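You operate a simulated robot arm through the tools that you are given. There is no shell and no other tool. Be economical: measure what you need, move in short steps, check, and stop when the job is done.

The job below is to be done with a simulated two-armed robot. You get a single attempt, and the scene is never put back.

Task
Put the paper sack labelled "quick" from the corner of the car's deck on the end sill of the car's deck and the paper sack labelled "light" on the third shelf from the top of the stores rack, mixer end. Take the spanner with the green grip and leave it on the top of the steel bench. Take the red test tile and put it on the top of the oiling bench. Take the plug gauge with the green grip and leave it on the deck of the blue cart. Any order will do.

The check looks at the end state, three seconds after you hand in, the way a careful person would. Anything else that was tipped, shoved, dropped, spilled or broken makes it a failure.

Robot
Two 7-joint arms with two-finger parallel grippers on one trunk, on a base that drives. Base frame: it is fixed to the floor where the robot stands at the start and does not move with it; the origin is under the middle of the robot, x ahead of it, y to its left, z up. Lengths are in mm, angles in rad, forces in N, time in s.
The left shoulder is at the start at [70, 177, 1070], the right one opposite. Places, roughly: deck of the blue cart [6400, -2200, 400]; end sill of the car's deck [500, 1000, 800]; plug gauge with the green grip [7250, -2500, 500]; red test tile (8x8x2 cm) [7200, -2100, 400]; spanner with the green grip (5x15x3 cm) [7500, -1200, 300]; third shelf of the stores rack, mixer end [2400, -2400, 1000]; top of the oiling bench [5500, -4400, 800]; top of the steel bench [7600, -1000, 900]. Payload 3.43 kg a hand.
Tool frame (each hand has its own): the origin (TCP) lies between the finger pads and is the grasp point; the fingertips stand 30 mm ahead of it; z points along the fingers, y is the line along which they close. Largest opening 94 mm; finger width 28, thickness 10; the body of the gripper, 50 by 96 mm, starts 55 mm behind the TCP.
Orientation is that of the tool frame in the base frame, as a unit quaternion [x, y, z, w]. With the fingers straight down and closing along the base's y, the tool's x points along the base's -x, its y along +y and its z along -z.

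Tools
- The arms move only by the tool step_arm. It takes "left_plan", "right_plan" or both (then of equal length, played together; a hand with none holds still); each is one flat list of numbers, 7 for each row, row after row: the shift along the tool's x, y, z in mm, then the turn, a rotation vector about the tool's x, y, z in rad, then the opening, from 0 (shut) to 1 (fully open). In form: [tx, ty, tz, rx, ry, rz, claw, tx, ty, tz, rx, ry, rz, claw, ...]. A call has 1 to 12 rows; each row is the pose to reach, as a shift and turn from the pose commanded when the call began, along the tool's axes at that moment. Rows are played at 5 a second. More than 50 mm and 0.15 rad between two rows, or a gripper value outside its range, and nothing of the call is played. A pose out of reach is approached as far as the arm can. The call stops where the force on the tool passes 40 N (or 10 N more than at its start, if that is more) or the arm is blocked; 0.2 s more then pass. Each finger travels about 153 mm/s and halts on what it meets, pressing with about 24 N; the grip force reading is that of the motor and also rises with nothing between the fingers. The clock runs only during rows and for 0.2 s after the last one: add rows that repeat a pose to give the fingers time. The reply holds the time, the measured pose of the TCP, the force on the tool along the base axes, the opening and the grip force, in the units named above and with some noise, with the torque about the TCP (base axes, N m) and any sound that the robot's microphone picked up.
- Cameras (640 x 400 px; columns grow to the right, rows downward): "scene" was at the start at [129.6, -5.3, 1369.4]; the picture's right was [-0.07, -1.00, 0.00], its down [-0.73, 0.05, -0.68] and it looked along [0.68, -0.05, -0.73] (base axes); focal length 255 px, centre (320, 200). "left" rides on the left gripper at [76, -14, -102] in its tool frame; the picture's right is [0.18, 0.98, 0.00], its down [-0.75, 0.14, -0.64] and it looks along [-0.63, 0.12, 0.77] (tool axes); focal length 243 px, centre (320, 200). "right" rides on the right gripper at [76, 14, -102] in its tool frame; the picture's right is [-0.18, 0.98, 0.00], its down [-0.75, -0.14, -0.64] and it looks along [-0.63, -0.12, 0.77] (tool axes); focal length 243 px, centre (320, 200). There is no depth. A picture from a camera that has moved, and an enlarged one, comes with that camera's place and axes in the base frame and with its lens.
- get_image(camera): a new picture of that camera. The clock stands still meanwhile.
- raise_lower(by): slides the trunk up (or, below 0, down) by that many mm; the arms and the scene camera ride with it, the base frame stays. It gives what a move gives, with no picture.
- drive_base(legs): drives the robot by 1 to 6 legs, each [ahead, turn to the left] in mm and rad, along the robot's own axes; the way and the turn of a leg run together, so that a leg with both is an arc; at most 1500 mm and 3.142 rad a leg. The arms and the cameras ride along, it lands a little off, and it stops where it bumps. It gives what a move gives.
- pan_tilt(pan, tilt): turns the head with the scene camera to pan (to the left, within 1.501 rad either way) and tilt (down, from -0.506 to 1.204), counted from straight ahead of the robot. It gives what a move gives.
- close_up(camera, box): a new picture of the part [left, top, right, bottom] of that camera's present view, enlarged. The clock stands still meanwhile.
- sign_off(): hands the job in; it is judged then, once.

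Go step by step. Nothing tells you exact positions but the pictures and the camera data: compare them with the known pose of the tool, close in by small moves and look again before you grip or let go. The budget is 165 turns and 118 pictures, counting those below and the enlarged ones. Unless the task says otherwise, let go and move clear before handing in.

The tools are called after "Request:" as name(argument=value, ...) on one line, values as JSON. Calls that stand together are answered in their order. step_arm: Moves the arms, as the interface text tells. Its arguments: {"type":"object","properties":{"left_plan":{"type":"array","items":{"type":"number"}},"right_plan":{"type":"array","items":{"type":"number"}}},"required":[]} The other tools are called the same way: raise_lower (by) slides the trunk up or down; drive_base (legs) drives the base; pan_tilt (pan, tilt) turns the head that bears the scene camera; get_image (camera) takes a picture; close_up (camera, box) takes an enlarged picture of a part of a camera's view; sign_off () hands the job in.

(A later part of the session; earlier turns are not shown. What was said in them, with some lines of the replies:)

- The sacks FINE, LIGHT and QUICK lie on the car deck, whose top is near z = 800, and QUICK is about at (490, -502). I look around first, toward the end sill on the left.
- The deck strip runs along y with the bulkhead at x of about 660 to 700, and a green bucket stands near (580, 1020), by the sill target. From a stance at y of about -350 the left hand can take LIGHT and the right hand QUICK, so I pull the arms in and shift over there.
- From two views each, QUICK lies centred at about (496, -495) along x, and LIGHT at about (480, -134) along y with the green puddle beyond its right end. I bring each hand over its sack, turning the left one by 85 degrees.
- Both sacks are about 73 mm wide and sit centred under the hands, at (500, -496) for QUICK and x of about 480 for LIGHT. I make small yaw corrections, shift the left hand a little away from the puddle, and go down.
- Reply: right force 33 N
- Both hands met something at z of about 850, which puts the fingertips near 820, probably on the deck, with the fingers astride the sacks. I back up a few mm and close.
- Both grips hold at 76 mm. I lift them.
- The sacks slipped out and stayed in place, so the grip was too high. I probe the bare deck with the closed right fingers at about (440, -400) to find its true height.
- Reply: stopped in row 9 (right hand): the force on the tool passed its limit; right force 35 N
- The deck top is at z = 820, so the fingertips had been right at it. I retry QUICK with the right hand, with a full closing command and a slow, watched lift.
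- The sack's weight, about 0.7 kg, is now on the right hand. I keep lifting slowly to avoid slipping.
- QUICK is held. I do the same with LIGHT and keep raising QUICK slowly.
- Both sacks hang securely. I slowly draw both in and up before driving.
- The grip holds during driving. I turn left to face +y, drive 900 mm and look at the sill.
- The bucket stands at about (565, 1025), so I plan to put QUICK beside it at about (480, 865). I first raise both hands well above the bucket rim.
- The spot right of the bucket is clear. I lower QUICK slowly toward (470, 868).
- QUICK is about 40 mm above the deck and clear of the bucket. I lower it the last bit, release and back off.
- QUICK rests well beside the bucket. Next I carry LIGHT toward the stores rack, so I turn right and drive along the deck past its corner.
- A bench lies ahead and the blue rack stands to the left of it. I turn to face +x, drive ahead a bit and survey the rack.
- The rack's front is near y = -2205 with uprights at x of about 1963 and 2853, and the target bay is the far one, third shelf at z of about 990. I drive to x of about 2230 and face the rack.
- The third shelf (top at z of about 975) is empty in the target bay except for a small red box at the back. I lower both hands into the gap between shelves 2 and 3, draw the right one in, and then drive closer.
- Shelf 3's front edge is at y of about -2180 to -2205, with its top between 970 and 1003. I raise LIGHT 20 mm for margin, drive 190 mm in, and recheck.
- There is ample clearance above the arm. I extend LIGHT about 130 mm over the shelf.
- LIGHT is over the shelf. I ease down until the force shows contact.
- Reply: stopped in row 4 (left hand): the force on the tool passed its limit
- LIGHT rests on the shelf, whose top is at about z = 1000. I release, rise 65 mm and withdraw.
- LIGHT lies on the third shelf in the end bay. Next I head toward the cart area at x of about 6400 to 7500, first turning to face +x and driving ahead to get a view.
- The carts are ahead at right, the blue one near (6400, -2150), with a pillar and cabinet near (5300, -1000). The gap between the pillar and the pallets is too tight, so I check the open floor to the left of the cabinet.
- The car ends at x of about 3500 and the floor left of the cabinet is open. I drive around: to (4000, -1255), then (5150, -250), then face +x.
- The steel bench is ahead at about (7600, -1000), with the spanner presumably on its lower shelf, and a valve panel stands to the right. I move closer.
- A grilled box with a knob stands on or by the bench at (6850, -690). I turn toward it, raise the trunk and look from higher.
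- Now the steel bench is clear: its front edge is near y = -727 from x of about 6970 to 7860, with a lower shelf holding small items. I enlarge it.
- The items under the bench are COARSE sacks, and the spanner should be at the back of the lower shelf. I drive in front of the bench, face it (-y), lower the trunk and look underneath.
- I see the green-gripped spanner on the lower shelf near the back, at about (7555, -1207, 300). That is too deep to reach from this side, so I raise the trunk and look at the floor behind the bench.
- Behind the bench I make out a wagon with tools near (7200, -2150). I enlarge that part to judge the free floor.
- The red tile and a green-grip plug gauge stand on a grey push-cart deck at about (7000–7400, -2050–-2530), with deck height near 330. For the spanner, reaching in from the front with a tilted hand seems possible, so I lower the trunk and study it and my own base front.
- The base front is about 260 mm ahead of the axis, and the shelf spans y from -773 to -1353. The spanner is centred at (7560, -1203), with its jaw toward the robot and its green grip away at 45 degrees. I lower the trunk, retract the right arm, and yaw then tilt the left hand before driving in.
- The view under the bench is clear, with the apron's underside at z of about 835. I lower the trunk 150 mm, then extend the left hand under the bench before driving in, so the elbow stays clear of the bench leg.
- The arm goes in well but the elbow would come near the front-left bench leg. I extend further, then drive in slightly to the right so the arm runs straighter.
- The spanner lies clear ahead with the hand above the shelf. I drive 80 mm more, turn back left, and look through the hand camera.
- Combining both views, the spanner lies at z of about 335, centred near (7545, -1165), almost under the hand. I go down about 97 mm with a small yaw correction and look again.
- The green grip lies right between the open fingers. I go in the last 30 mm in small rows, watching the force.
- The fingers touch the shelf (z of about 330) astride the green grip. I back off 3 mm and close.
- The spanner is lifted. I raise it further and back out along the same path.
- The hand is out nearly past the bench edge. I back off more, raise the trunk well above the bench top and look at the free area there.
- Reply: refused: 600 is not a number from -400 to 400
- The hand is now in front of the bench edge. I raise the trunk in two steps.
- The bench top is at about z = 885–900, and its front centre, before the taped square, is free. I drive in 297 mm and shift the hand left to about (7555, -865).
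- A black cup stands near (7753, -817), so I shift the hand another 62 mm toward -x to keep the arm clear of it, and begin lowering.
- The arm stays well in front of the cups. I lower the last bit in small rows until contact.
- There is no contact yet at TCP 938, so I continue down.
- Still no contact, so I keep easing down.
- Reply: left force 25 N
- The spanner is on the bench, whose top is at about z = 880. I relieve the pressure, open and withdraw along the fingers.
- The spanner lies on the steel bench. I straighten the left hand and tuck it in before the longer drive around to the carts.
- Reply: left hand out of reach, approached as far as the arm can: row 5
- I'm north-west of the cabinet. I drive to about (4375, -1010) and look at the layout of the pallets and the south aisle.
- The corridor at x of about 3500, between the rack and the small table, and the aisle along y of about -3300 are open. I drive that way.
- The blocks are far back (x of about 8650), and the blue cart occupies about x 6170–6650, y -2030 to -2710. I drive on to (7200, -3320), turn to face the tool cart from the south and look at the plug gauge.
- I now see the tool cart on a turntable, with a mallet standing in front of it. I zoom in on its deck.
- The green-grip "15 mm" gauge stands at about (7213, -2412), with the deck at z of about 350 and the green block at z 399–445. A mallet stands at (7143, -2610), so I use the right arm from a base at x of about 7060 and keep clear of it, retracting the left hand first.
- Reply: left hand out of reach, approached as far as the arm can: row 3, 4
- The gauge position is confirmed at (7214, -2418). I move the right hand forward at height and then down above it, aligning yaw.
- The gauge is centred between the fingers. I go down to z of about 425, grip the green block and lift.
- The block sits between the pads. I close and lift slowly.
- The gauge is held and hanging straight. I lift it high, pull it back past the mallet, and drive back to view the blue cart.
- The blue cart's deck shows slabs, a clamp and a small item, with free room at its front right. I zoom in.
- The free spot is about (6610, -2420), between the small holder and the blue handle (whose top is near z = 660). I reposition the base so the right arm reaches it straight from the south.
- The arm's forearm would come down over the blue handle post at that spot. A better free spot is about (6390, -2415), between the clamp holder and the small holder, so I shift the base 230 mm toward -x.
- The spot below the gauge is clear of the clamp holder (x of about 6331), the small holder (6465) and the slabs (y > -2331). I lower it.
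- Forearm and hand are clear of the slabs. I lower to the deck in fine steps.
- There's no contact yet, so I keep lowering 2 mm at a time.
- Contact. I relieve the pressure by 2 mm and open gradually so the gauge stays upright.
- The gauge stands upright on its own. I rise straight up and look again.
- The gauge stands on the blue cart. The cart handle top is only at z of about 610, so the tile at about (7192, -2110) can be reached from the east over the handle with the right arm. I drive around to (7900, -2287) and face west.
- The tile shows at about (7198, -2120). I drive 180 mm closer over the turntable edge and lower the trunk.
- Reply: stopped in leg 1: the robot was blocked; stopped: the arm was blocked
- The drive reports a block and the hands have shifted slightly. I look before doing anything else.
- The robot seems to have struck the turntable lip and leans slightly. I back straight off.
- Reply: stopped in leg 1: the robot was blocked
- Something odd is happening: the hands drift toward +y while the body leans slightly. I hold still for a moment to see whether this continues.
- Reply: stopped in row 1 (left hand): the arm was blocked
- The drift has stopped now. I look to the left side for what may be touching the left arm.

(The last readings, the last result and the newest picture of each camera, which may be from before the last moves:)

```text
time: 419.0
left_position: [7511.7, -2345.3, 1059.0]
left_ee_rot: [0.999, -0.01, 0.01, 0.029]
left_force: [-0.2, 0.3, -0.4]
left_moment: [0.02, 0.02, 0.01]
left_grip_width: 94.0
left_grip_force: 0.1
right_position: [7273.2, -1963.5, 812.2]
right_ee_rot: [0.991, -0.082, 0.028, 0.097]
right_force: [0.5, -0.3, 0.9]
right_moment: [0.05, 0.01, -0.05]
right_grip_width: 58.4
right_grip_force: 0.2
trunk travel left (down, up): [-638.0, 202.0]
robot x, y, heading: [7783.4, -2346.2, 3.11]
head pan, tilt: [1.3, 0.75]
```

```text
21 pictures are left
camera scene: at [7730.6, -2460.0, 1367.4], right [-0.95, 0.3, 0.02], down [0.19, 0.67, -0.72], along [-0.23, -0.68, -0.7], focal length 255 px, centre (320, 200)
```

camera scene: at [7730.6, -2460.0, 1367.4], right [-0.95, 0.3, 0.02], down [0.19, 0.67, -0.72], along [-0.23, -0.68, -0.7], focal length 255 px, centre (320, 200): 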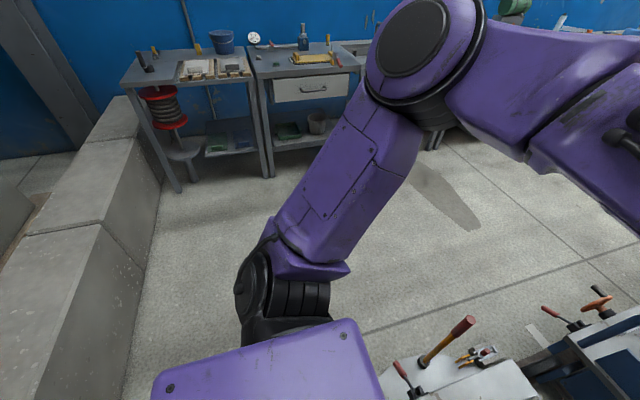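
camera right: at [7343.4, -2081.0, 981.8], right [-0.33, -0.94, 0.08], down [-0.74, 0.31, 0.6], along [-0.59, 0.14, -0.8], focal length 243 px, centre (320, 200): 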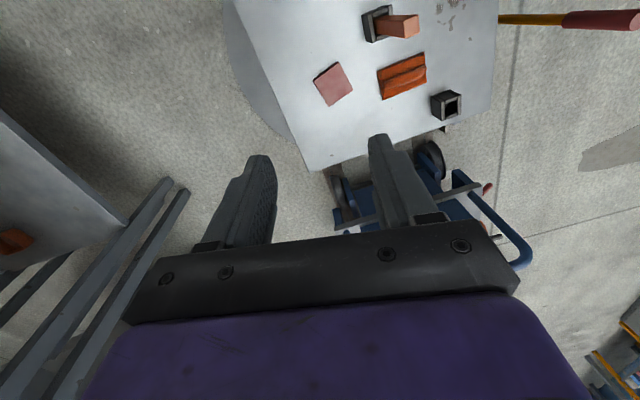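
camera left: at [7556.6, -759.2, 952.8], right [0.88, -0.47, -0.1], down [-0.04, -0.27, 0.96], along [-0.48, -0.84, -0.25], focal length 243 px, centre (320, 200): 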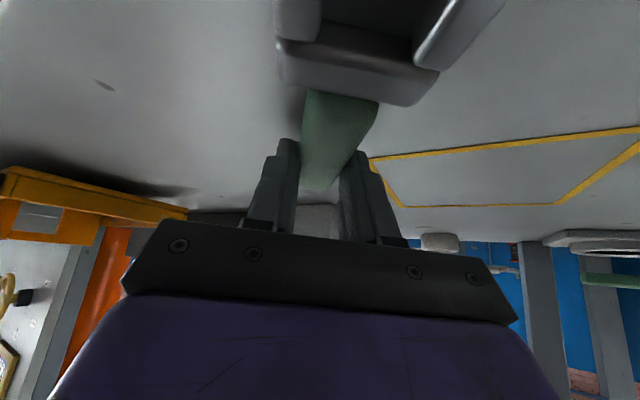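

Nothing touches the arm, so the lean likely came from the turntable lip under the base. Things have settled, and I try backing off again gently.

Request:
drive_base(legs=[[-60, 0]])

Request:
drive_base(legs=[[-100, 0]])

```text
time: 420.0
left_position: [7567.8, -2356.0, 1059.3]
left_ee_rot: [1.0, -0.008, 0.013, 0.027]
left_force: [-0.7, 0.5, 0.3]
left_moment: [-0.07, -0.02, 0.02]
left_grip_width: 94.3
left_grip_force: 0.0
right_position: [7326.0, -1974.6, 813.7]
right_ee_rot: [0.992, -0.079, 0.029, 0.093]
right_force: [0.0, 0.6, 0.3]
right_moment: [-0.03, -0.01, 0.02]
right_grip_width: 58.3
right_grip_force: 0.2
trunk travel left (down, up): [-638.0, 202.0]
robot x, y, heading: [7843.3, -2345.7, 3.115]
head pan, tilt: [1.3, 0.75]
```

```text
time: 421.1
left_position: [7667.2, -2363.7, 1058.6]
left_ee_rot: [1.0, -0.009, 0.013, 0.025]
left_force: [-0.7, 0.9, -0.1]
left_moment: [0.03, 0.02, -0.02]
left_grip_width: 94.3
left_grip_force: 0.0
right_position: [7425.6, -1981.5, 816.4]
right_ee_rot: [0.992, -0.08, 0.031, 0.09]
right_force: [0.2, -0.3, 0.4]
right_moment: [0.01, 0.01, 0.0]
right_grip_width: 58.2
right_grip_force: 0.0
trunk travel left (down, up): [-638.0, 202.0]
robot x, y, heading: [7946.7, -2350.4, 3.112]
head pan, tilt: [1.3, 0.75]
```

I'm free again at x of about 7947. I check the scene ahead.

Request:
pan_tilt(pan=-0.1, tilt=0.8)

Request:
get_image(camera="scene")

```text
time: 422.7
left_position: [7666.5, -2363.5, 1059.3]
left_ee_rot: [1.0, -0.009, 0.013, 0.024]
left_force: [-0.3, -0.6, -0.2]
left_moment: [-0.01, -0.04, -0.01]
left_grip_width: 94.2
left_grip_force: 0.0
right_position: [7425.5, -1981.8, 815.3]
right_ee_rot: [0.992, -0.078, 0.03, 0.091]
right_force: [-0.2, 0.1, -0.7]
right_moment: [0.0, -0.03, -0.01]
right_grip_width: 58.4
right_grip_force: 0.0
trunk travel left (down, up): [-638.0, 202.0]
robot x, y, heading: [7943.8, -2347.2, 3.111]
head pan, tilt: [-0.099, 0.799]
```

```text
20 pictures are left
camera scene: at [7813.9, -2338.6, 1359.1], right [0.13, 0.99, 0.0], down [0.71, -0.09, -0.7], along [-0.69, 0.09, -0.72], focal length 255 px, centre (320, 200)
```

scene: 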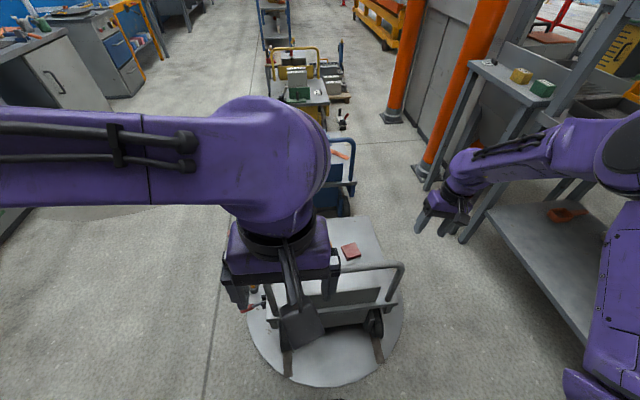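

Nothing was disturbed. I must avoid the turntable lip, so I plan a base at about (7800, -1870) with heading of about 215 degrees, clear of disc and bench, from which the right hand reaches the tile vertically. First I straighten and tuck both hands.

Request:
step_arm(left_plan=[0, 40, 0, 0, 0, 0, 1, 0, 80, 0, 0, 0, 0, 1, 0, 120, 0, 0, 0, 0, 1, 0, 160, 0, 0, 0, 0, 1, 0, 200, 0, 0, 0, 0, 1], right_plan=[38, 27, 0, 0.06, -0.025, 0, 0.62, 77, 55, 0, 0.12, -0.05, 0, 0.62, 115, 82, 0, 0.178, -0.075, 0, 0.62, 154, 110, 0, 0.178, -0.075, 0, 0.62, 193, 137, 0, 0.178, -0.075, 0, 0.62])

Request:
drive_base(legs=[[0, -1.247], [498, 0], [0, 1.888]])

Request:
pan_tilt(pan=0, tilt=0.8)

Request:
get_image(camera="scene")

```text
time: 423.9
left_position: [7663.6, -2566.0, 1066.8]
left_ee_rot: [1.0, -0.009, 0.012, 0.023]
left_force: [-0.9, -1.0, -0.2]
left_moment: [0.04, -0.04, -0.04]
left_grip_width: 94.1
left_grip_force: 0.0
right_position: [7595.9, -2146.1, 853.9]
right_ee_rot: [0.997, -0.081, -0.001, -0.002]
right_force: [-0.2, 0.5, 0.3]
right_moment: [0.02, 0.03, 0.0]
right_grip_width: 58.2
right_grip_force: 0.2
trunk travel left (down, up): [-638.0, 202.0]
robot x, y, heading: [7941.5, -2350.4, 3.113]
head pan, tilt: [-0.099, 0.799]
```

```text
time: 434.3
left_position: [7677.2, -2200.5, 1067.4]
left_ee_rot: [0.96, 0.279, 0.019, 0.019]
left_force: [0.7, -0.2, 0.3]
left_moment: [0.03, 0.03, -0.02]
left_grip_width: 94.1
left_grip_force: 0.0
right_position: [7389.6, -1887.6, 852.4]
right_ee_rot: [0.978, 0.21, 0.0, -0.001]
right_force: [0.4, 0.3, -0.5]
right_moment: [0.02, 0.04, 0.01]
right_grip_width: 58.4
right_grip_force: 0.0
trunk travel left (down, up): [-638.0, 202.0]
robot x, y, heading: [7796.6, -1871.6, -2.59]
head pan, tilt: [-0.099, 0.799]
```

```text
time: 435.0
left_position: [7677.9, -2201.4, 1067.5]
left_ee_rot: [0.96, 0.279, 0.019, 0.019]
left_force: [0.4, -0.3, 1.3]
left_moment: [-0.01, 0.02, 0.01]
left_grip_width: 93.9
left_grip_force: 0.0
right_position: [7389.5, -1889.1, 852.9]
right_ee_rot: [0.978, 0.21, -0.001, -0.001]
right_force: [-0.5, 0.2, 0.5]
right_moment: [-0.02, 0.02, 0.0]
right_grip_width: 58.3
right_grip_force: 0.0
trunk travel left (down, up): [-638.0, 202.0]
robot x, y, heading: [7798.6, -1871.2, -2.589]
head pan, tilt: [0.0, 0.799]
```

```text
19 pictures are left
camera scene: at [7684.0, -1936.7, 1359.1], right [-0.53, 0.85, 0.0], down [0.61, 0.38, -0.7], along [-0.59, -0.37, -0.72], focal length 255 px, centre (320, 200)
```

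scene: 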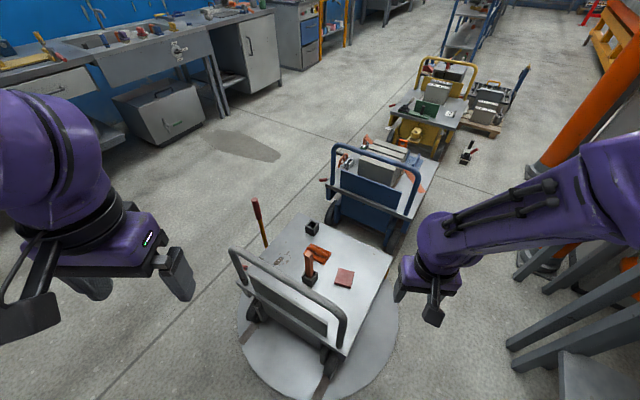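

The tile is clearly visible at (7198, -2119). I lower the trunk 250 mm and move the right hand over the tile, aligning the yaw with its edges.

Request:
raise_lower(by=-250)

Request:
step_arm(right_plan=[-38, 19, 0, 0, 0, 0.03, 0.7, -77, 37, 0, 0, 0, 0.06, 0.8, -115, 56, 0, 0, 0, 0.09, 0.9, -154, 75, 0, 0, 0, 0.12, 1, -192, 94, 0, 0, 0, 0.15, 1, -231, 112, 0, 0, 0, 0.18, 1, -269, 131, 0, 0, 0, 0.197, 1])

Request:
get_image(camera="right")

```text
time: 437.6
left_position: [7676.8, -2201.4, 818.4]
left_ee_rot: [0.96, 0.278, 0.02, 0.019]
left_force: [0.1, -0.2, -0.3]
left_moment: [0.0, 0.02, -0.01]
left_grip_width: 94.1
left_grip_force: 0.0
right_position: [7389.3, -1888.1, 603.2]
right_ee_rot: [0.978, 0.209, -0.002, -0.001]
right_force: [0.5, 0.1, -0.5]
right_moment: [-0.01, -0.01, 0.03]
right_grip_width: 58.2
right_grip_force: 0.1
trunk travel left (down, up): [-388.0, 452.0]
robot x, y, heading: [7791.6, -1869.7, -2.589]
head pan, tilt: [0.0, 0.799]
```

```text
time: 439.1
left_position: [7677.5, -2200.8, 817.6]
left_ee_rot: [0.96, 0.279, 0.021, 0.019]
left_force: [0.3, 0.0, 0.0]
left_moment: [0.0, 0.0, 0.02]
left_grip_width: 93.9
left_grip_force: 0.0
right_position: [7196.0, -2117.1, 604.2]
right_ee_rot: [0.994, 0.112, -0.001, -0.002]
right_force: [-0.6, 0.0, -0.5]
right_moment: [-0.03, 0.01, 0.0]
right_grip_width: 94.1
right_grip_force: 0.2
trunk travel left (down, up): [-388.0, 452.0]
robot x, y, heading: [7792.6, -1866.4, -2.589]
head pan, tilt: [0.0, 0.799]
```

```text
18 pictures are left
camera right: at [7274.9, -2114.1, 705.2], right [0.04, -1.0, 0.0], down [-0.77, -0.03, 0.64], along [-0.64, -0.02, -0.77], focal length 243 px, centre (320, 200)
```

right: 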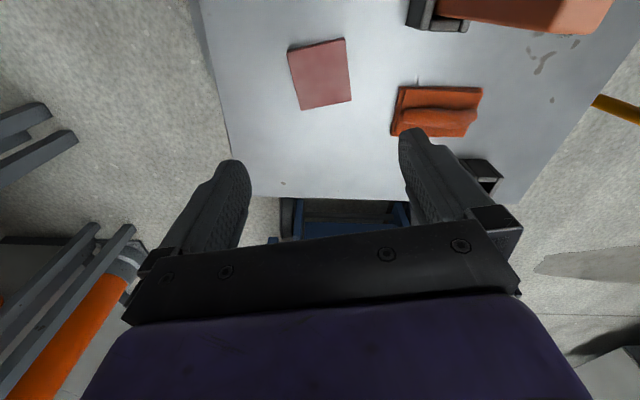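

The tile is centred and aligned within the open fingers. I descend toward it.

Request:
step_arm(right_plan=[0, 0, 45, 0, 0, 0, 1, 0, 0, 90, 0, 0, 0, 1, 0, 0, 130, 0, 0, 0, 1, 0, 0, 165, 0, 0, 0, 1, 0, 0, 185, 0, 0, 0, 1, 0, 0, 195, 0, 0, 0, 1])

Request:
get_image(camera="right")

```text
time: 440.6
left_position: [7678.1, -2201.7, 817.6]
left_ee_rot: [0.96, 0.278, 0.02, 0.019]
left_force: [-0.6, -0.5, 0.1]
left_moment: [0.02, 0.02, -0.03]
left_grip_width: 94.2
left_grip_force: 0.0
right_position: [7198.5, -2117.5, 406.4]
right_ee_rot: [0.994, 0.113, -0.001, 0.0]
right_force: [-0.3, -0.5, 0.2]
right_moment: [-0.01, 0.0, 0.01]
right_grip_width: 94.1
right_grip_force: 0.0
trunk travel left (down, up): [-388.0, 452.0]
robot x, y, heading: [7794.8, -1868.5, -2.589]
head pan, tilt: [0.0, 0.799]
```

```text
17 pictures are left
camera right: at [7276.4, -2115.2, 508.9], right [0.04, -1.0, 0.0], down [-0.76, -0.03, 0.64], along [-0.64, -0.03, -0.76], focal length 243 px, centre (320, 200)
```

right: 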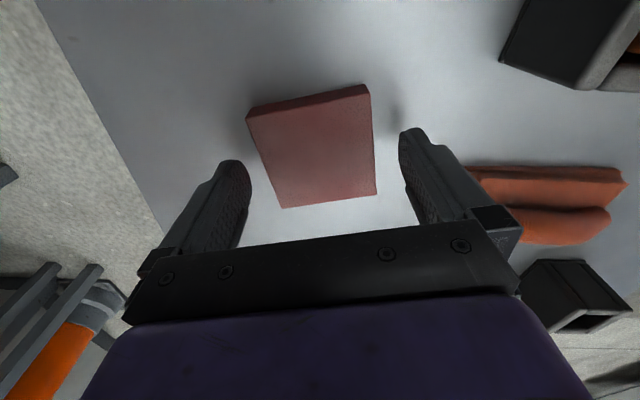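

The tile's top is at z = 350, centred at (7182, -2119). I shift 17 mm and go down astride it.

Request:
step_arm(right_plan=[-17, -2.3, 0, 0, 0, 0, 1, -17, -2.3, 15, 0, 0, 0, 1, -17, -2.3, 28, 0, 0, 0, 1, -17, -2.3, 37, 0, 0, 0, 1, -17, -2.3, 42, 0, 0, 0, 1])

Request:
get_image(camera="right")

```text
time: 441.7
left_position: [7678.2, -2199.6, 819.2]
left_ee_rot: [0.96, 0.279, 0.019, 0.019]
left_force: [0.9, -0.2, 0.7]
left_moment: [0.03, -0.02, 0.0]
left_grip_width: 94.0
left_grip_force: 0.0
right_position: [7184.8, -2101.5, 390.0]
right_ee_rot: [0.994, 0.113, -0.009, 0.003]
right_force: [5.3, 2.2, 18.7]
right_moment: [1.05, -0.18, -0.22]
right_grip_width: 94.1
right_grip_force: 0.1
right hand out of reach, approached as far as the arm can: row 1, 2, 3, 4, 5
trunk travel left (down, up): [-388.0, 452.0]
robot x, y, heading: [7795.8, -1867.7, -2.587]
head pan, tilt: [0.0, 0.799]
stopped in row 5 (right hand): the force on the tool passed its limit (the readings are from after the stop); the commanded pose is now the measured one
```

```text
16 pictures are left
camera right: at [7264.2, -2097.6, 491.0], right [0.04, -1.0, 0.01], down [-0.76, -0.03, 0.66], along [-0.65, -0.03, -0.76], focal length 243 px, centre (320, 200)
```

right: 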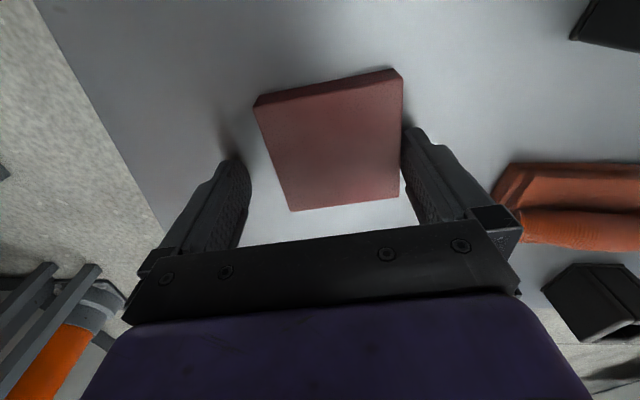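

The arm ran out of reach and a finger touched the tile's edge lightly. I rise, lower the trunk 130 mm for better reach, and re-approach.

Request:
step_arm(right_plan=[0, 0, -30, 0, 0, 0, 1, 0, 0, -75, 0, 0, 0, 1, 0, 0, -120, 0, 0, 0, 1, 0, 0, -150, 0, 0, 0, 1])

Request:
raise_lower(by=-130)

Request:
step_arm(right_plan=[-2, 9, 0, 0, 0, 0, 1, -4, 17, 0, 0, 0, 0, 1, -4, 17, 0, 0, 0, 0, 1])

Request:
get_image(camera="right")

```text
time: 442.7
left_position: [7677.6, -2200.9, 817.6]
left_ee_rot: [0.96, 0.28, 0.019, 0.019]
left_force: [-0.6, 0.5, -0.4]
left_moment: [0.01, -0.01, -0.01]
left_grip_width: 93.9
left_grip_force: 0.1
right_position: [7187.0, -2101.6, 536.1]
right_ee_rot: [0.994, 0.114, -0.006, 0.002]
right_force: [0.2, -0.1, 0.4]
right_moment: [0.04, -0.02, -0.03]
right_grip_width: 94.2
right_grip_force: 0.1
trunk travel left (down, up): [-388.0, 452.0]
robot x, y, heading: [7793.0, -1867.5, -2.585]
head pan, tilt: [0.0, 0.799]
```

```text
time: 444.3
left_position: [7677.7, -2202.0, 686.9]
left_ee_rot: [0.96, 0.279, 0.019, 0.02]
left_force: [0.0, -0.3, 0.6]
left_moment: [0.02, 0.01, 0.02]
left_grip_width: 94.0
left_grip_force: 0.1
right_position: [7185.5, -2101.4, 404.3]
right_ee_rot: [0.994, 0.113, -0.006, 0.001]
right_force: [0.7, -0.3, -0.2]
right_moment: [0.01, -0.01, -0.02]
right_grip_width: 93.9
right_grip_force: 0.1
trunk travel left (down, up): [-258.0, 582.0]
robot x, y, heading: [7799.3, -1868.1, -2.593]
head pan, tilt: [0.0, 0.799]
```

```text
time: 445.1
left_position: [7676.7, -2202.2, 687.5]
left_ee_rot: [0.96, 0.279, 0.02, 0.019]
left_force: [-0.4, -0.9, 0.2]
left_moment: [-0.03, -0.02, 0.0]
left_grip_width: 93.9
left_grip_force: 0.0
right_position: [7185.3, -2120.6, 404.0]
right_ee_rot: [0.994, 0.113, -0.007, 0.001]
right_force: [-0.8, 0.2, -0.5]
right_moment: [-0.02, 0.02, 0.03]
right_grip_width: 94.3
right_grip_force: 0.0
trunk travel left (down, up): [-258.0, 582.0]
robot x, y, heading: [7795.8, -1870.2, -2.587]
head pan, tilt: [0.0, 0.799]
```

```text
15 pictures are left
camera right: at [7265.4, -2115.3, 505.6], right [0.04, -1.0, 0.0], down [-0.76, -0.03, 0.65], along [-0.65, -0.03, -0.76], focal length 243 px, centre (320, 200)
```

right: 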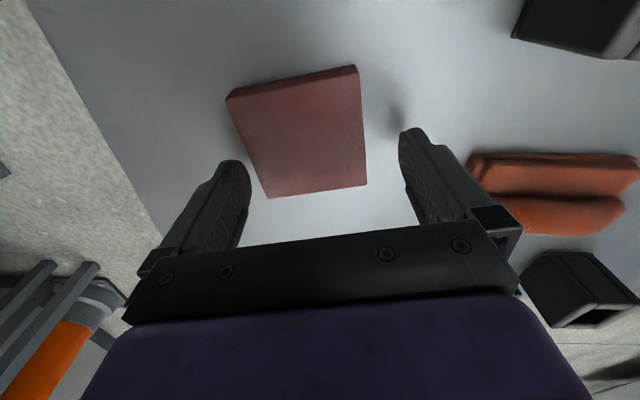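

The tile sits about 12 mm toward +y relative to the hand. I correct that and go down.

Request:
step_arm(right_plan=[0, -12, 0, 0, 0, 0, 1, 0, -12, 8, 0, 0, 0, 1, 0, -12, 16, 0, 0, 0, 1])

Request:
get_image(camera="right")

```text
time: 445.9
left_position: [7676.7, -2201.3, 687.4]
left_ee_rot: [0.96, 0.279, 0.019, 0.019]
left_force: [-0.7, -0.1, 0.0]
left_moment: [0.04, 0.03, 0.02]
left_grip_width: 94.1
left_grip_force: 0.0
right_position: [7182.3, -2107.1, 390.1]
right_ee_rot: [0.994, 0.113, -0.007, 0.001]
right_force: [2.5, 0.8, 6.4]
right_moment: [0.36, -0.07, -0.13]
right_grip_width: 94.4
right_grip_force: 0.1
trunk travel left (down, up): [-258.0, 582.0]
robot x, y, heading: [7793.7, -1870.2, -2.592]
head pan, tilt: [0.0, 0.799]
```

```text
14 pictures are left
camera right: at [7262.1, -2102.6, 491.2], right [0.04, -1.0, 0.01], down [-0.76, -0.03, 0.65], along [-0.65, -0.03, -0.76], focal length 243 px, centre (320, 200)
```

right: 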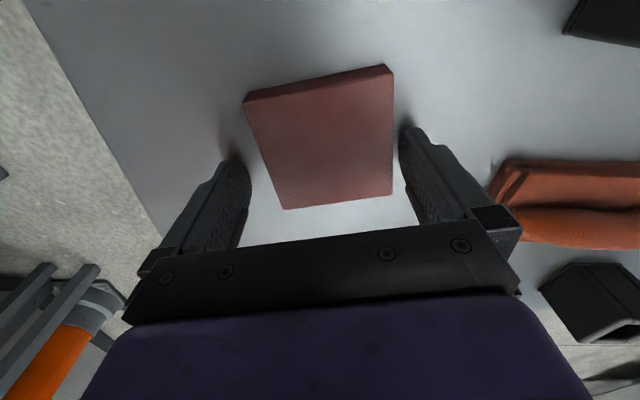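

The fingertips meet the deck at about z = 360 with the tile between them. I back up 3 mm and close.

Request:
step_arm(right_plan=[0, 0, -3, 0, 0, 0, 1, 0, 0, -3, 0, 0, 0, 0.7, 0, 0, -3, 0, 0, 0, 0.3, 0, 0, -3, 0, 0, 0, 0, 0, 0, -3, 0, 0, 0, 0])

Request:
get_image(camera="right")

```text
time: 447.1
left_position: [7676.8, -2201.5, 687.3]
left_ee_rot: [0.96, 0.28, 0.019, 0.018]
left_force: [-0.3, 0.5, 0.3]
left_moment: [0.01, -0.05, 0.0]
left_grip_width: 94.1
left_grip_force: 0.0
right_position: [7181.4, -2105.5, 391.0]
right_ee_rot: [0.993, 0.114, -0.006, 0.001]
right_force: [0.2, 0.0, 0.0]
right_moment: [-0.02, -0.03, 0.01]
right_grip_width: 69.3
right_grip_force: 23.8
trunk travel left (down, up): [-258.0, 582.0]
robot x, y, heading: [7797.4, -1868.5, -2.588]
head pan, tilt: [0.0, 0.799]
```

```text
13 pictures are left
camera right: at [7262.0, -2102.6, 492.9], right [0.04, -1.0, 0.0], down [-0.76, -0.03, 0.65], along [-0.65, -0.03, -0.76], focal length 243 px, centre (320, 200)
```

right: 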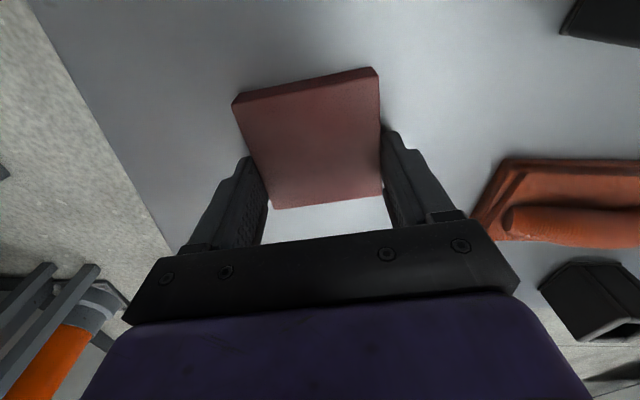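

The tile is gripped at 69 mm. I lift it slowly.

Request:
step_arm(right_plan=[0, 0, -3, 0, 0, 0, 0, 0, 0, -9, 0, 0, 0, 0, 0, 0, -17, 0, 0, 0, 0, 0, 0, -26, 0, 0, 0, 0, 0, 0, -36, 0, 0, 0, 0, 0, 0, -46, 0, 0, 0, 0, 0, 0, -56, 0, 0, 0, 0, 0, 0, -66, 0, 0, 0, 0, 0, 0, -76, 0, 0, 0, 0, 0, 0, -86, 0, 0, 0, 0, 0, 0, -94, 0, 0, 0, 0, 0, 0, -98, 0, 0, 0, 0])

Request:
raise_lower(by=120)

Request:
get_image(camera="right")

```text
time: 449.7
left_position: [7677.2, -2201.2, 686.5]
left_ee_rot: [0.96, 0.279, 0.019, 0.019]
left_force: [1.5, 0.3, -0.2]
left_moment: [-0.01, 0.0, 0.01]
left_grip_width: 93.9
left_grip_force: 0.0
right_position: [7185.0, -2105.3, 489.5]
right_ee_rot: [0.994, 0.113, -0.006, 0.002]
right_force: [-0.5, -0.6, -1.8]
right_moment: [-0.01, -0.01, 0.02]
right_grip_width: 69.5
right_grip_force: 23.5
trunk travel left (down, up): [-258.0, 582.0]
robot x, y, heading: [7795.6, -1867.3, -2.589]
head pan, tilt: [0.0, 0.799]
```

```text
time: 451.2
left_position: [7677.5, -2200.8, 806.7]
left_ee_rot: [0.96, 0.28, 0.019, 0.019]
left_force: [0.5, -0.6, -0.1]
left_moment: [0.01, 0.01, 0.01]
left_grip_width: 94.1
left_grip_force: 0.1
right_position: [7184.5, -2107.1, 608.8]
right_ee_rot: [0.993, 0.114, -0.007, 0.002]
right_force: [0.6, 0.1, -1.3]
right_moment: [0.04, 0.02, -0.06]
right_grip_width: 69.4
right_grip_force: 24.1
trunk travel left (down, up): [-378.0, 462.0]
robot x, y, heading: [7796.4, -1868.8, -2.59]
head pan, tilt: [0.0, 0.799]
```

```text
12 pictures are left
camera right: at [7263.5, -2102.7, 710.0], right [0.04, -1.0, 0.0], down [-0.76, -0.03, 0.65], along [-0.65, -0.03, -0.76], focal length 243 px, centre (320, 200)
```

right: 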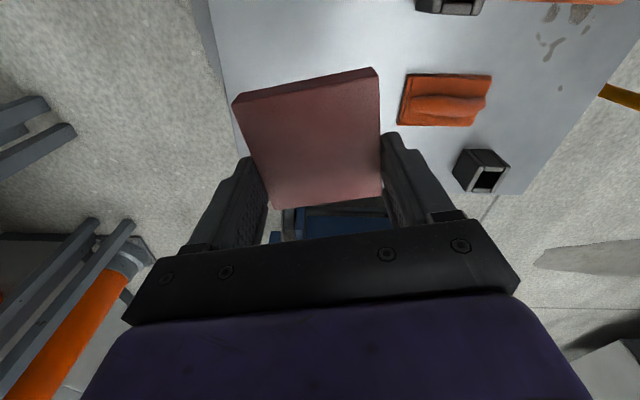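

The tile is held level. I draw the hand back the way it came and raise the trunk.

Request:
step_arm(right_plan=[6, -4, 0, 0, 0, 0, 0, 24, -16, 0, 0, 0, 0, 0, 48, -32, 0, 0, 0, 0, 0, 72, -48, 0, 0, 0, 0, 0, 96, -65, 0, 0, 0, 0, 0, 120, -81, 0, 0, 0, 0, 0, 144, -97, 0, 0, 0, 0, 0, 168, -113, 0, 0, 0, 0, 0, 192, -129, 0, 0, 0, 0, 0, 216, -145, 0, 0, 0, 0, 0, 238, -160, 0, 0, 0, 0, 0, 248, -167, 0, 0, 0, 0, 0])

Request:
raise_lower(by=250)

Request:
drive_base(legs=[[0, 1.019]])

```text
time: 453.8
left_position: [7676.8, -2201.5, 806.8]
left_ee_rot: [0.96, 0.28, 0.02, 0.02]
left_force: [0.1, 0.2, 0.3]
left_moment: [0.02, -0.03, -0.02]
left_grip_width: 93.9
left_grip_force: 0.1
right_position: [7389.0, -1887.7, 605.6]
right_ee_rot: [0.994, 0.113, -0.007, 0.002]
right_force: [-0.3, 0.6, -0.6]
right_moment: [-0.01, 0.05, 0.03]
right_grip_width: 69.1
right_grip_force: 23.9
trunk travel left (down, up): [-378.0, 462.0]
robot x, y, heading: [7797.0, -1868.7, -2.586]
head pan, tilt: [0.0, 0.799]
```

```text
time: 456.4
left_position: [7676.5, -2201.3, 1056.7]
left_ee_rot: [0.96, 0.28, 0.019, 0.02]
left_force: [-0.1, -0.2, -0.2]
left_moment: [0.01, -0.01, 0.02]
left_grip_width: 93.8
left_grip_force: 0.0
right_position: [7388.4, -1888.2, 853.7]
right_ee_rot: [0.994, 0.113, -0.006, 0.001]
right_force: [-0.6, -0.2, -1.5]
right_moment: [-0.02, -0.02, -0.01]
right_grip_width: 69.6
right_grip_force: 23.5
trunk travel left (down, up): [-628.0, 212.0]
robot x, y, heading: [7795.9, -1869.2, -2.59]
head pan, tilt: [0.0, 0.799]
```

```text
time: 459.4
left_position: [8022.6, -2138.9, 1057.4]
left_ee_rot: [0.696, 0.718, 0.027, 0.008]
left_force: [-0.6, -0.1, -0.9]
left_moment: [-0.02, 0.0, 0.0]
left_grip_width: 94.0
left_grip_force: 0.1
right_position: [7605.0, -2227.8, 855.3]
right_ee_rot: [0.807, 0.59, -0.004, 0.005]
right_force: [-0.5, 0.2, -0.8]
right_moment: [-0.01, 0.01, 0.01]
right_grip_width: 69.3
right_grip_force: 23.7
trunk travel left (down, up): [-628.0, 212.0]
robot x, y, heading: [7794.4, -1866.6, -1.546]
head pan, tilt: [0.0, 0.799]
```

I steer east of the turntable, south to the aisle and then west toward the oiling bench at x of about 5500.

Request:
drive_base(legs=[[0, 0.386], [400, 0], [0, -0.411], [1000, 0], [0, -1.571]])

Request:
drive_base(legs=[[1300, 0], [1150, 0], [0, 1.571]])

Request:
pan_tilt(pan=0, tilt=0.55)

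Request:
get_image(camera="scene")

```text
time: 472.9
left_position: [7641.5, -3451.6, 1057.0]
left_ee_rot: [1.0, -0.005, 0.013, 0.024]
left_force: [0.0, 0.4, 0.4]
left_moment: [-0.02, -0.03, 0.02]
left_grip_width: 94.1
left_grip_force: 0.0
right_position: [7571.9, -3032.9, 855.4]
right_ee_rot: [0.985, -0.173, -0.007, -0.001]
right_force: [0.2, -0.3, -1.9]
right_moment: [0.04, -0.02, -0.04]
right_grip_width: 69.2
right_grip_force: 24.1
trunk travel left (down, up): [-628.0, 212.0]
robot x, y, heading: [7923.1, -3236.1, 3.118]
head pan, tilt: [0.0, 0.799]
```

```text
time: 488.5
left_position: [5715.1, -3441.1, 1057.3]
left_ee_rot: [0.72, 0.693, 0.027, 0.008]
left_force: [-1.0, 0.5, 0.3]
left_moment: [0.04, 0.0, -0.02]
left_grip_width: 94.0
left_grip_force: 0.1
right_position: [5293.7, -3499.7, 855.0]
right_ee_rot: [0.828, 0.561, -0.005, 0.004]
right_force: [-1.2, -0.9, -0.6]
right_moment: [0.0, 0.0, -0.01]
right_grip_width: 69.0
right_grip_force: 23.3
trunk travel left (down, up): [-628.0, 212.0]
robot x, y, heading: [5511.8, -3152.2, -1.622]
head pan, tilt: [0.0, 0.799]
```

```text
time: 489.2
left_position: [5715.0, -3441.8, 1057.0]
left_ee_rot: [0.721, 0.693, 0.027, 0.009]
left_force: [0.3, 0.8, -0.3]
left_moment: [0.04, 0.0, -0.03]
left_grip_width: 94.1
left_grip_force: 0.0
right_position: [5293.0, -3498.6, 855.6]
right_ee_rot: [0.828, 0.561, -0.005, 0.003]
right_force: [-1.1, 0.8, -0.8]
right_moment: [-0.01, 0.03, -0.01]
right_grip_width: 69.2
right_grip_force: 23.7
trunk travel left (down, up): [-628.0, 212.0]
robot x, y, heading: [5511.6, -3153.5, -1.622]
head pan, tilt: [0.0, 0.55]
```

```text
11 pictures are left
camera scene: at [5501.4, -3293.7, 1370.4], right [-1.0, 0.05, 0.0], down [0.03, 0.52, -0.85], along [-0.04, -0.85, -0.52], focal length 255 px, centre (320, 200)
```

scene: 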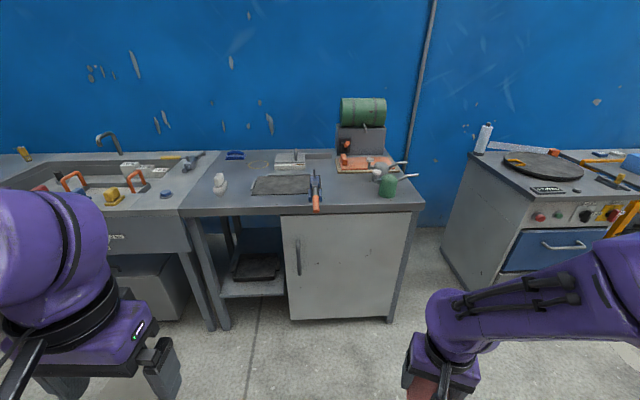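

This is the oiling bench (oil drum and cans), with its front edge at y of about -4148. I zoom in for a free spot.

Request:
close_up(camera="scene", box=[180, 140, 440, 230])

```text
2.46 times, centred on (310, 185) of scene
camera zoom: at [5501.4, -3293.7, 1370.4], right [-1.0, 0.05, 0.0], down [0.03, 0.52, -0.85], along [-0.04, -0.85, -0.52], focal length 628 px, centre (345, 237)
```

zoom: 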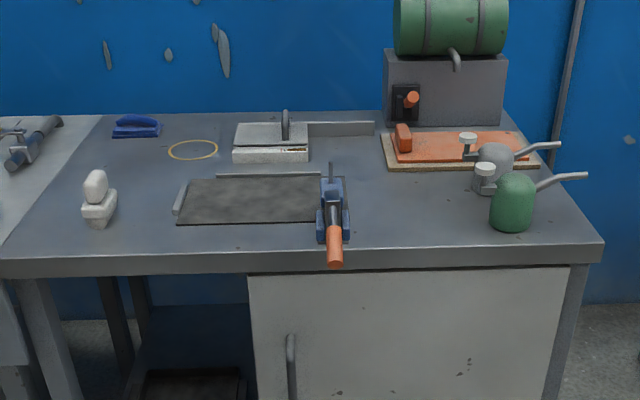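

The free spot lies between the clamp and the green oil can, at about x = 5325. I raise the trunk 130 mm, square up, drive 560 mm closer and check with the hand camera.

Request:
raise_lower(by=130)

Request:
drive_base(legs=[[0, 0.051], [560, 0]])

Request:
pan_tilt(pan=-0.15, tilt=0.8)

Request:
get_image(camera="scene")

```text
time: 490.8
left_position: [5715.7, -3441.9, 1186.6]
left_ee_rot: [0.72, 0.693, 0.026, 0.008]
left_force: [-0.1, 0.7, 0.3]
left_moment: [-0.04, 0.02, -0.01]
left_grip_width: 93.8
left_grip_force: 0.0
right_position: [5293.8, -3498.6, 985.2]
right_ee_rot: [0.827, 0.561, -0.004, 0.005]
right_force: [0.2, -0.4, -0.4]
right_moment: [0.03, -0.02, -0.01]
right_grip_width: 69.1
right_grip_force: 24.1
trunk travel left (down, up): [-758.0, 82.0]
robot x, y, heading: [5507.0, -3152.2, -1.622]
head pan, tilt: [0.0, 0.55]
```

```text
time: 494.4
left_position: [5721.3, -3984.4, 1188.0]
left_ee_rot: [0.707, 0.707, 0.027, 0.008]
left_force: [-0.7, -0.8, 0.2]
left_moment: [-0.01, 0.0, 0.04]
left_grip_width: 94.3
left_grip_force: 0.0
right_position: [5304.1, -4060.1, 984.5]
right_ee_rot: [0.816, 0.578, -0.004, 0.004]
right_force: [0.6, 0.2, -0.2]
right_moment: [0.01, 0.0, 0.02]
right_grip_width: 69.3
right_grip_force: 24.4
trunk travel left (down, up): [-758.0, 82.0]
robot x, y, heading: [5505.8, -3708.7, -1.587]
head pan, tilt: [0.0, 0.55]
```

```text
time: 495.2
left_position: [5721.9, -3986.7, 1186.9]
left_ee_rot: [0.707, 0.706, 0.026, 0.008]
left_force: [0.2, 0.1, -0.7]
left_moment: [0.01, 0.01, 0.02]
left_grip_width: 94.1
left_grip_force: 0.1
right_position: [5304.6, -4061.5, 985.1]
right_ee_rot: [0.816, 0.578, -0.004, 0.004]
right_force: [-0.6, 0.0, -0.1]
right_moment: [-0.03, -0.03, 0.0]
right_grip_width: 69.4
right_grip_force: 24.2
trunk travel left (down, up): [-758.0, 82.0]
robot x, y, heading: [5506.9, -3708.2, -1.582]
head pan, tilt: [-0.15, 0.799]
```

```text
9 pictures are left
camera scene: at [5491.2, -3837.6, 1479.1], right [-0.99, 0.16, 0.0], down [0.12, 0.71, -0.7], along [-0.11, -0.69, -0.72], focal length 255 px, centre (320, 200)
```

scene: 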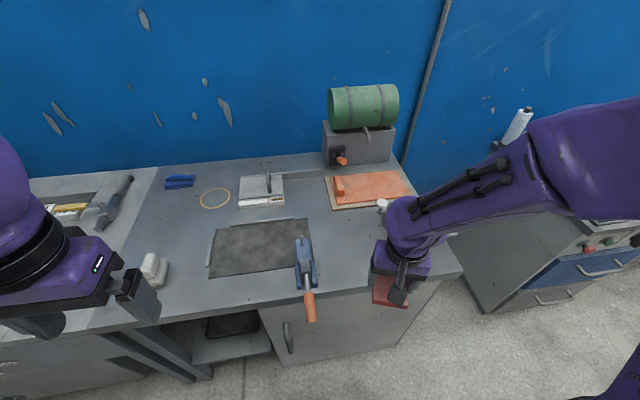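

The bench top is at z of about 820, and the spot at (5330, -4260) is free between clamp and oil can. I extend the tile over it.

Request:
step_arm(right_plan=[-6, 3, 0, 0, 0, 0, 0, -22, 11, 0, 0, 0, 0, 0, -42, 21, 0, 0, 0, 0, 0, -62, 31, 0, 0, 0, 0, 0, -82, 41, 0, 0, 0, 0, 0, -102, 51, 0, 0, 0, 0, 0, -122, 61, 0, 0, 0, 0, 0, -142, 71, 0, 0, 0, 0, 0, -162, 81, 0, 0, 0, 0, 0, -174, 87, 0, 0, 0, 0, 0, -178.4, 89.3, 0, 0, 0, 0, 0])

Request:
get_image(camera="right")

```text
time: 497.6
left_position: [5723.4, -3985.6, 1187.7]
left_ee_rot: [0.707, 0.706, 0.027, 0.008]
left_force: [0.6, -0.5, -0.1]
left_moment: [0.02, -0.01, 0.03]
left_grip_width: 93.9
left_grip_force: 0.0
right_position: [5328.2, -4258.5, 987.2]
right_ee_rot: [0.817, 0.577, -0.004, 0.004]
right_force: [-0.6, -0.4, -1.5]
right_moment: [-0.02, -0.02, 0.0]
right_grip_width: 69.6
right_grip_force: 24.0
trunk travel left (down, up): [-758.0, 82.0]
robot x, y, heading: [5504.6, -3707.0, -1.585]
head pan, tilt: [-0.15, 0.799]
```

```text
8 pictures are left
camera right: at [5368.3, -4191.5, 1088.5], right [0.87, -0.5, 0.0], down [-0.38, -0.66, 0.65], along [-0.32, -0.56, -0.76], focal length 243 px, centre (320, 200)
```

right: 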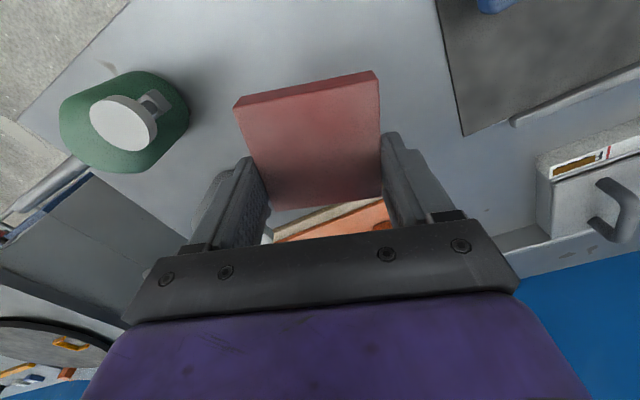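

The area beneath is clear: can to the left, plate and clamp to the right. I lower the tile.

Request:
step_arm(right_plan=[0, 0, 3, 0, 0, 0, 0, 0, 0, 12, 0, 0, 0, 0, 0, 0, 25, 0, 0, 0, 0, 0, 0, 38, 0, 0, 0, 0, 0, 0, 51, 0, 0, 0, 0, 0, 0, 64, 0, 0, 0, 0, 0, 0, 77, 0, 0, 0, 0, 0, 0, 88, 0, 0, 0, 0, 0, 0, 98, 0, 0, 0, 0, 0, 0, 105, 0, 0, 0, 0, 0, 0, 108, 0, 0, 0, 0])

Request:
step_arm(right_plan=[0, 0, 3, 0, 0, 0, 0, 0, 0, 6, 0, 0, 0, 0, 0, 0, 9, 0, 0, 0, 0, 0, 0, 12, 0, 0, 0, 0])

Request:
get_image(camera="right")

```text
time: 500.0
left_position: [5722.1, -3986.4, 1188.0]
left_ee_rot: [0.707, 0.707, 0.027, 0.008]
left_force: [-0.4, 0.1, -0.5]
left_moment: [0.0, 0.02, -0.01]
left_grip_width: 93.9
left_grip_force: 0.1
right_position: [5328.3, -4260.2, 879.3]
right_ee_rot: [0.816, 0.579, -0.004, 0.005]
right_force: [0.2, 0.7, -1.4]
right_moment: [-0.01, -0.02, 0.0]
right_grip_width: 69.5
right_grip_force: 24.2
trunk travel left (down, up): [-758.0, 82.0]
robot x, y, heading: [5503.6, -3706.9, -1.582]
head pan, tilt: [-0.15, 0.799]
```

```text
time: 501.0
left_position: [5723.6, -3982.0, 1188.0]
left_ee_rot: [0.707, 0.707, 0.026, 0.008]
left_force: [-0.9, 0.6, 0.0]
left_moment: [0.0, -0.01, -0.02]
left_grip_width: 94.0
left_grip_force: 0.0
right_position: [5327.5, -4261.8, 870.7]
right_ee_rot: [0.817, 0.576, -0.007, 0.007]
right_force: [-1.6, 1.5, 21.4]
right_moment: [0.09, 0.35, -0.09]
right_grip_width: 69.9
right_grip_force: 23.6
trunk travel left (down, up): [-758.0, 82.0]
robot x, y, heading: [5508.3, -3708.1, -1.582]
head pan, tilt: [-0.15, 0.799]
```

```text
7 pictures are left
camera right: at [5367.8, -4191.3, 971.0], right [0.87, -0.5, 0.01], down [-0.38, -0.65, 0.65], along [-0.32, -0.57, -0.76], focal length 243 px, centre (320, 200)
```

right: 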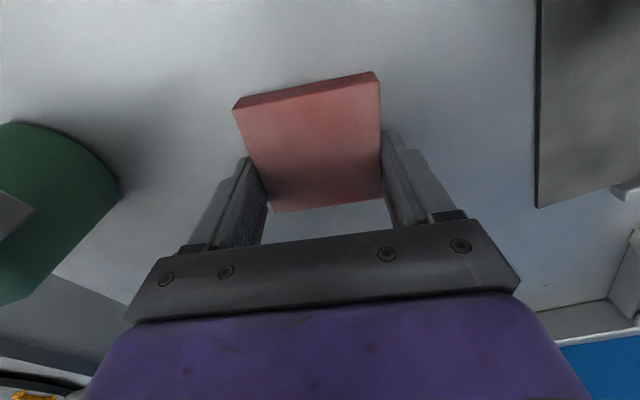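

The tile touches the bench at TCP 871. I relieve the pressure, open gradually and rise.

Request:
step_arm(right_plan=[0, 0, -3, 0, 0, 0, 0, 0, 0, -3, 0, 0, 0, 0.7, 0, 0, -3, 0, 0, 0, 0.78, 0, 0, -3, 0, 0, 0, 0.88, 0, 0, -3, 0, 0, 0, 0.95, 0, 0, -10, 0, 0, 0, 0.95, 0, 0, -30, 0, 0, 0, 0.95, 0, 0, -65, 0, 0, 0, 0.95, 0, 0, -100, 0, 0, 0, 0.95, 0, 0, -130, 0, 0, 0, 0.95])

Request:
get_image(camera="right")

```text
time: 503.2
left_position: [5723.0, -3985.1, 1187.6]
left_ee_rot: [0.707, 0.707, 0.025, 0.009]
left_force: [0.8, 0.2, 0.1]
left_moment: [0.0, 0.01, 0.0]
left_grip_width: 94.0
left_grip_force: 0.0
right_position: [5326.6, -4257.7, 999.6]
right_ee_rot: [0.816, 0.578, -0.004, 0.004]
right_force: [0.0, -0.4, -0.9]
right_moment: [-0.01, -0.03, -0.01]
right_grip_width: 89.5
right_grip_force: 0.0
trunk travel left (down, up): [-758.0, 82.0]
robot x, y, heading: [5502.2, -3707.0, -1.582]
head pan, tilt: [-0.15, 0.799]
```

```text
6 pictures are left
camera right: at [5366.5, -4190.2, 1100.3], right [0.87, -0.5, 0.0], down [-0.38, -0.66, 0.65], along [-0.32, -0.56, -0.76], focal length 243 px, centre (320, 200)
```

right: 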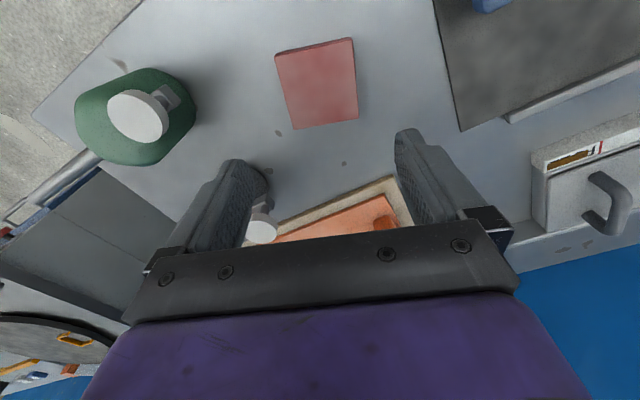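

The tile lies flat on the oiling bench. I back away and take a last look at the carts.

Request:
drive_base(legs=[[-450, 0], [0, 1.582]])

Request:
pan_tilt(pan=0.55, tilt=0.45)

Request:
close_up(camera="scene", box=[160, 120, 520, 345])

```text
time: 509.7
left_position: [5799.9, -3039.6, 1187.3]
left_ee_rot: [0.016, 0.999, 0.024, -0.013]
left_force: [-0.4, -0.9, -0.4]
left_moment: [0.02, -0.03, 0.02]
left_grip_width: 94.0
left_grip_force: 0.3
right_position: [6060.7, -3444.4, 998.2]
right_ee_rot: [0.184, 0.983, 0.0, 0.006]
right_force: [-0.1, -0.1, 0.1]
right_moment: [0.0, 0.0, -0.04]
right_grip_width: 89.2
right_grip_force: 0.0
trunk travel left (down, up): [-758.0, 82.0]
robot x, y, heading: [5512.0, -3251.2, -0.041]
head pan, tilt: [-0.15, 0.799]
```

```text
time: 510.8
left_position: [5799.3, -3039.9, 1187.7]
left_ee_rot: [0.016, 0.999, 0.025, -0.013]
left_force: [-0.5, -0.9, -0.2]
left_moment: [0.01, -0.02, 0.0]
left_grip_width: 93.8
left_grip_force: 0.0
right_position: [6060.8, -3444.0, 999.6]
right_ee_rot: [0.183, 0.983, 0.0, 0.007]
right_force: [0.3, 0.6, -0.2]
right_moment: [-0.01, -0.02, 0.02]
right_grip_width: 89.1
right_grip_force: 0.1
trunk travel left (down, up): [-758.0, 82.0]
robot x, y, heading: [5513.5, -3248.1, -0.038]
head pan, tilt: [0.55, 0.45]
```

```text
1.78 times, centred on (340, 232) of scene
camera zoom: at [5644.9, -3206.8, 1509.5], right [0.48, -0.88, 0.0], down [-0.38, -0.21, -0.9], along [0.79, 0.44, -0.44], focal length 454 px, centre (284, 142)
```

zoom: 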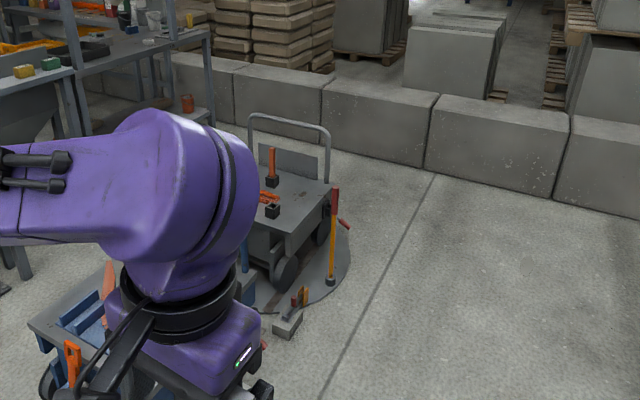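

The tool cart and the mallet are undisturbed. I turn to see the gauge on the blue cart between my arms.

Request:
drive_base(legs=[[0, 0.85]])

Request:
pan_tilt(pan=0, tilt=0.55)

Request:
close_up(camera="scene", box=[220, 130, 460, 280])

```text
time: 513.4
left_position: [5548.1, -2898.0, 1187.1]
left_ee_rot: [-0.394, 0.919, 0.018, -0.021]
left_force: [0.6, -0.5, 0.6]
left_moment: [-0.01, 0.0, 0.03]
left_grip_width: 93.9
left_grip_force: 0.0
right_position: [6023.6, -2973.0, 999.3]
right_ee_rot: [-0.233, 0.972, 0.002, 0.006]
right_force: [0.3, 0.2, 0.1]
right_moment: [-0.02, 0.02, -0.04]
right_grip_width: 89.3
right_grip_force: 0.1
trunk travel left (down, up): [-758.0, 82.0]
robot x, y, heading: [5515.2, -3250.6, 0.803]
head pan, tilt: [0.55, 0.45]
```

```text
time: 514.4
left_position: [5547.2, -2898.3, 1187.2]
left_ee_rot: [-0.394, 0.919, 0.017, -0.022]
left_force: [1.1, 0.7, 0.2]
left_moment: [-0.02, -0.01, 0.02]
left_grip_width: 93.9
left_grip_force: 0.1
right_position: [6024.1, -2972.1, 998.5]
right_ee_rot: [-0.234, 0.972, 0.002, 0.006]
right_force: [0.3, 0.0, 0.4]
right_moment: [-0.01, 0.0, 0.02]
right_grip_width: 89.4
right_grip_force: 0.1
trunk travel left (down, up): [-758.0, 82.0]
robot x, y, heading: [5515.7, -3249.0, 0.796]
head pan, tilt: [0.0, 0.55]
```

```text
2.67 times, centred on (340, 205) of scene
camera zoom: at [5611.9, -3148.8, 1500.5], right [0.72, -0.7, 0.0], down [-0.36, -0.37, -0.85], along [0.59, 0.61, -0.52], focal length 680 px, centre (267, 187)
```

zoom: 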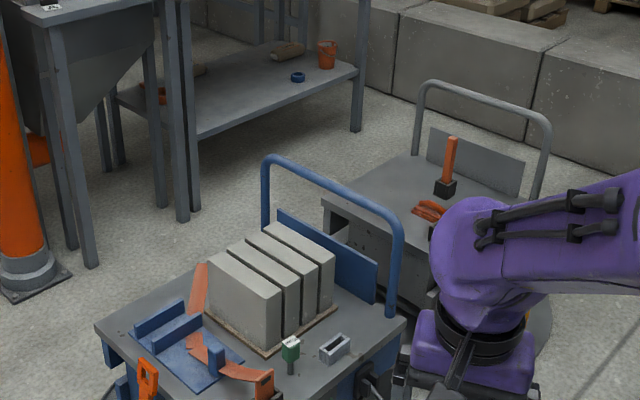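

The gauge still stands on the blue cart's deck and everything else is in place, with both hands empty and clear. I hand in.

Request:
sign_off()

```text
The job is handed in.
```

All five items were placed where asked and the job is handed in; the check's result has not come back.

- **"Quick" sack:** on the end sill, about 150 mm to the right of the green bucket that stands near the named point.
- **"Light" sack:** on the third shelf from the top of the stores rack, in the end bay at about x = 2450. I took that as the mixer end from the coordinates you gave.
- **Green-grip spanner:** on the front of the steel bench top.
- **Red test tile:** flat on the oiling bench, between the clamp and the green oil can.
- **Green-grip plug gauge:** standing upright on the deck of the blue cart.

- **Sacks:** on the first grip attempt both slipped from the fingers, but they had not left the deck and did not shift.
- **Tool cart:** the robot ran onto the lip of its turntable and leaned briefly before I backed it off. In the last pictures the tool cart, the mallet and the blue cart looked undisturbed.
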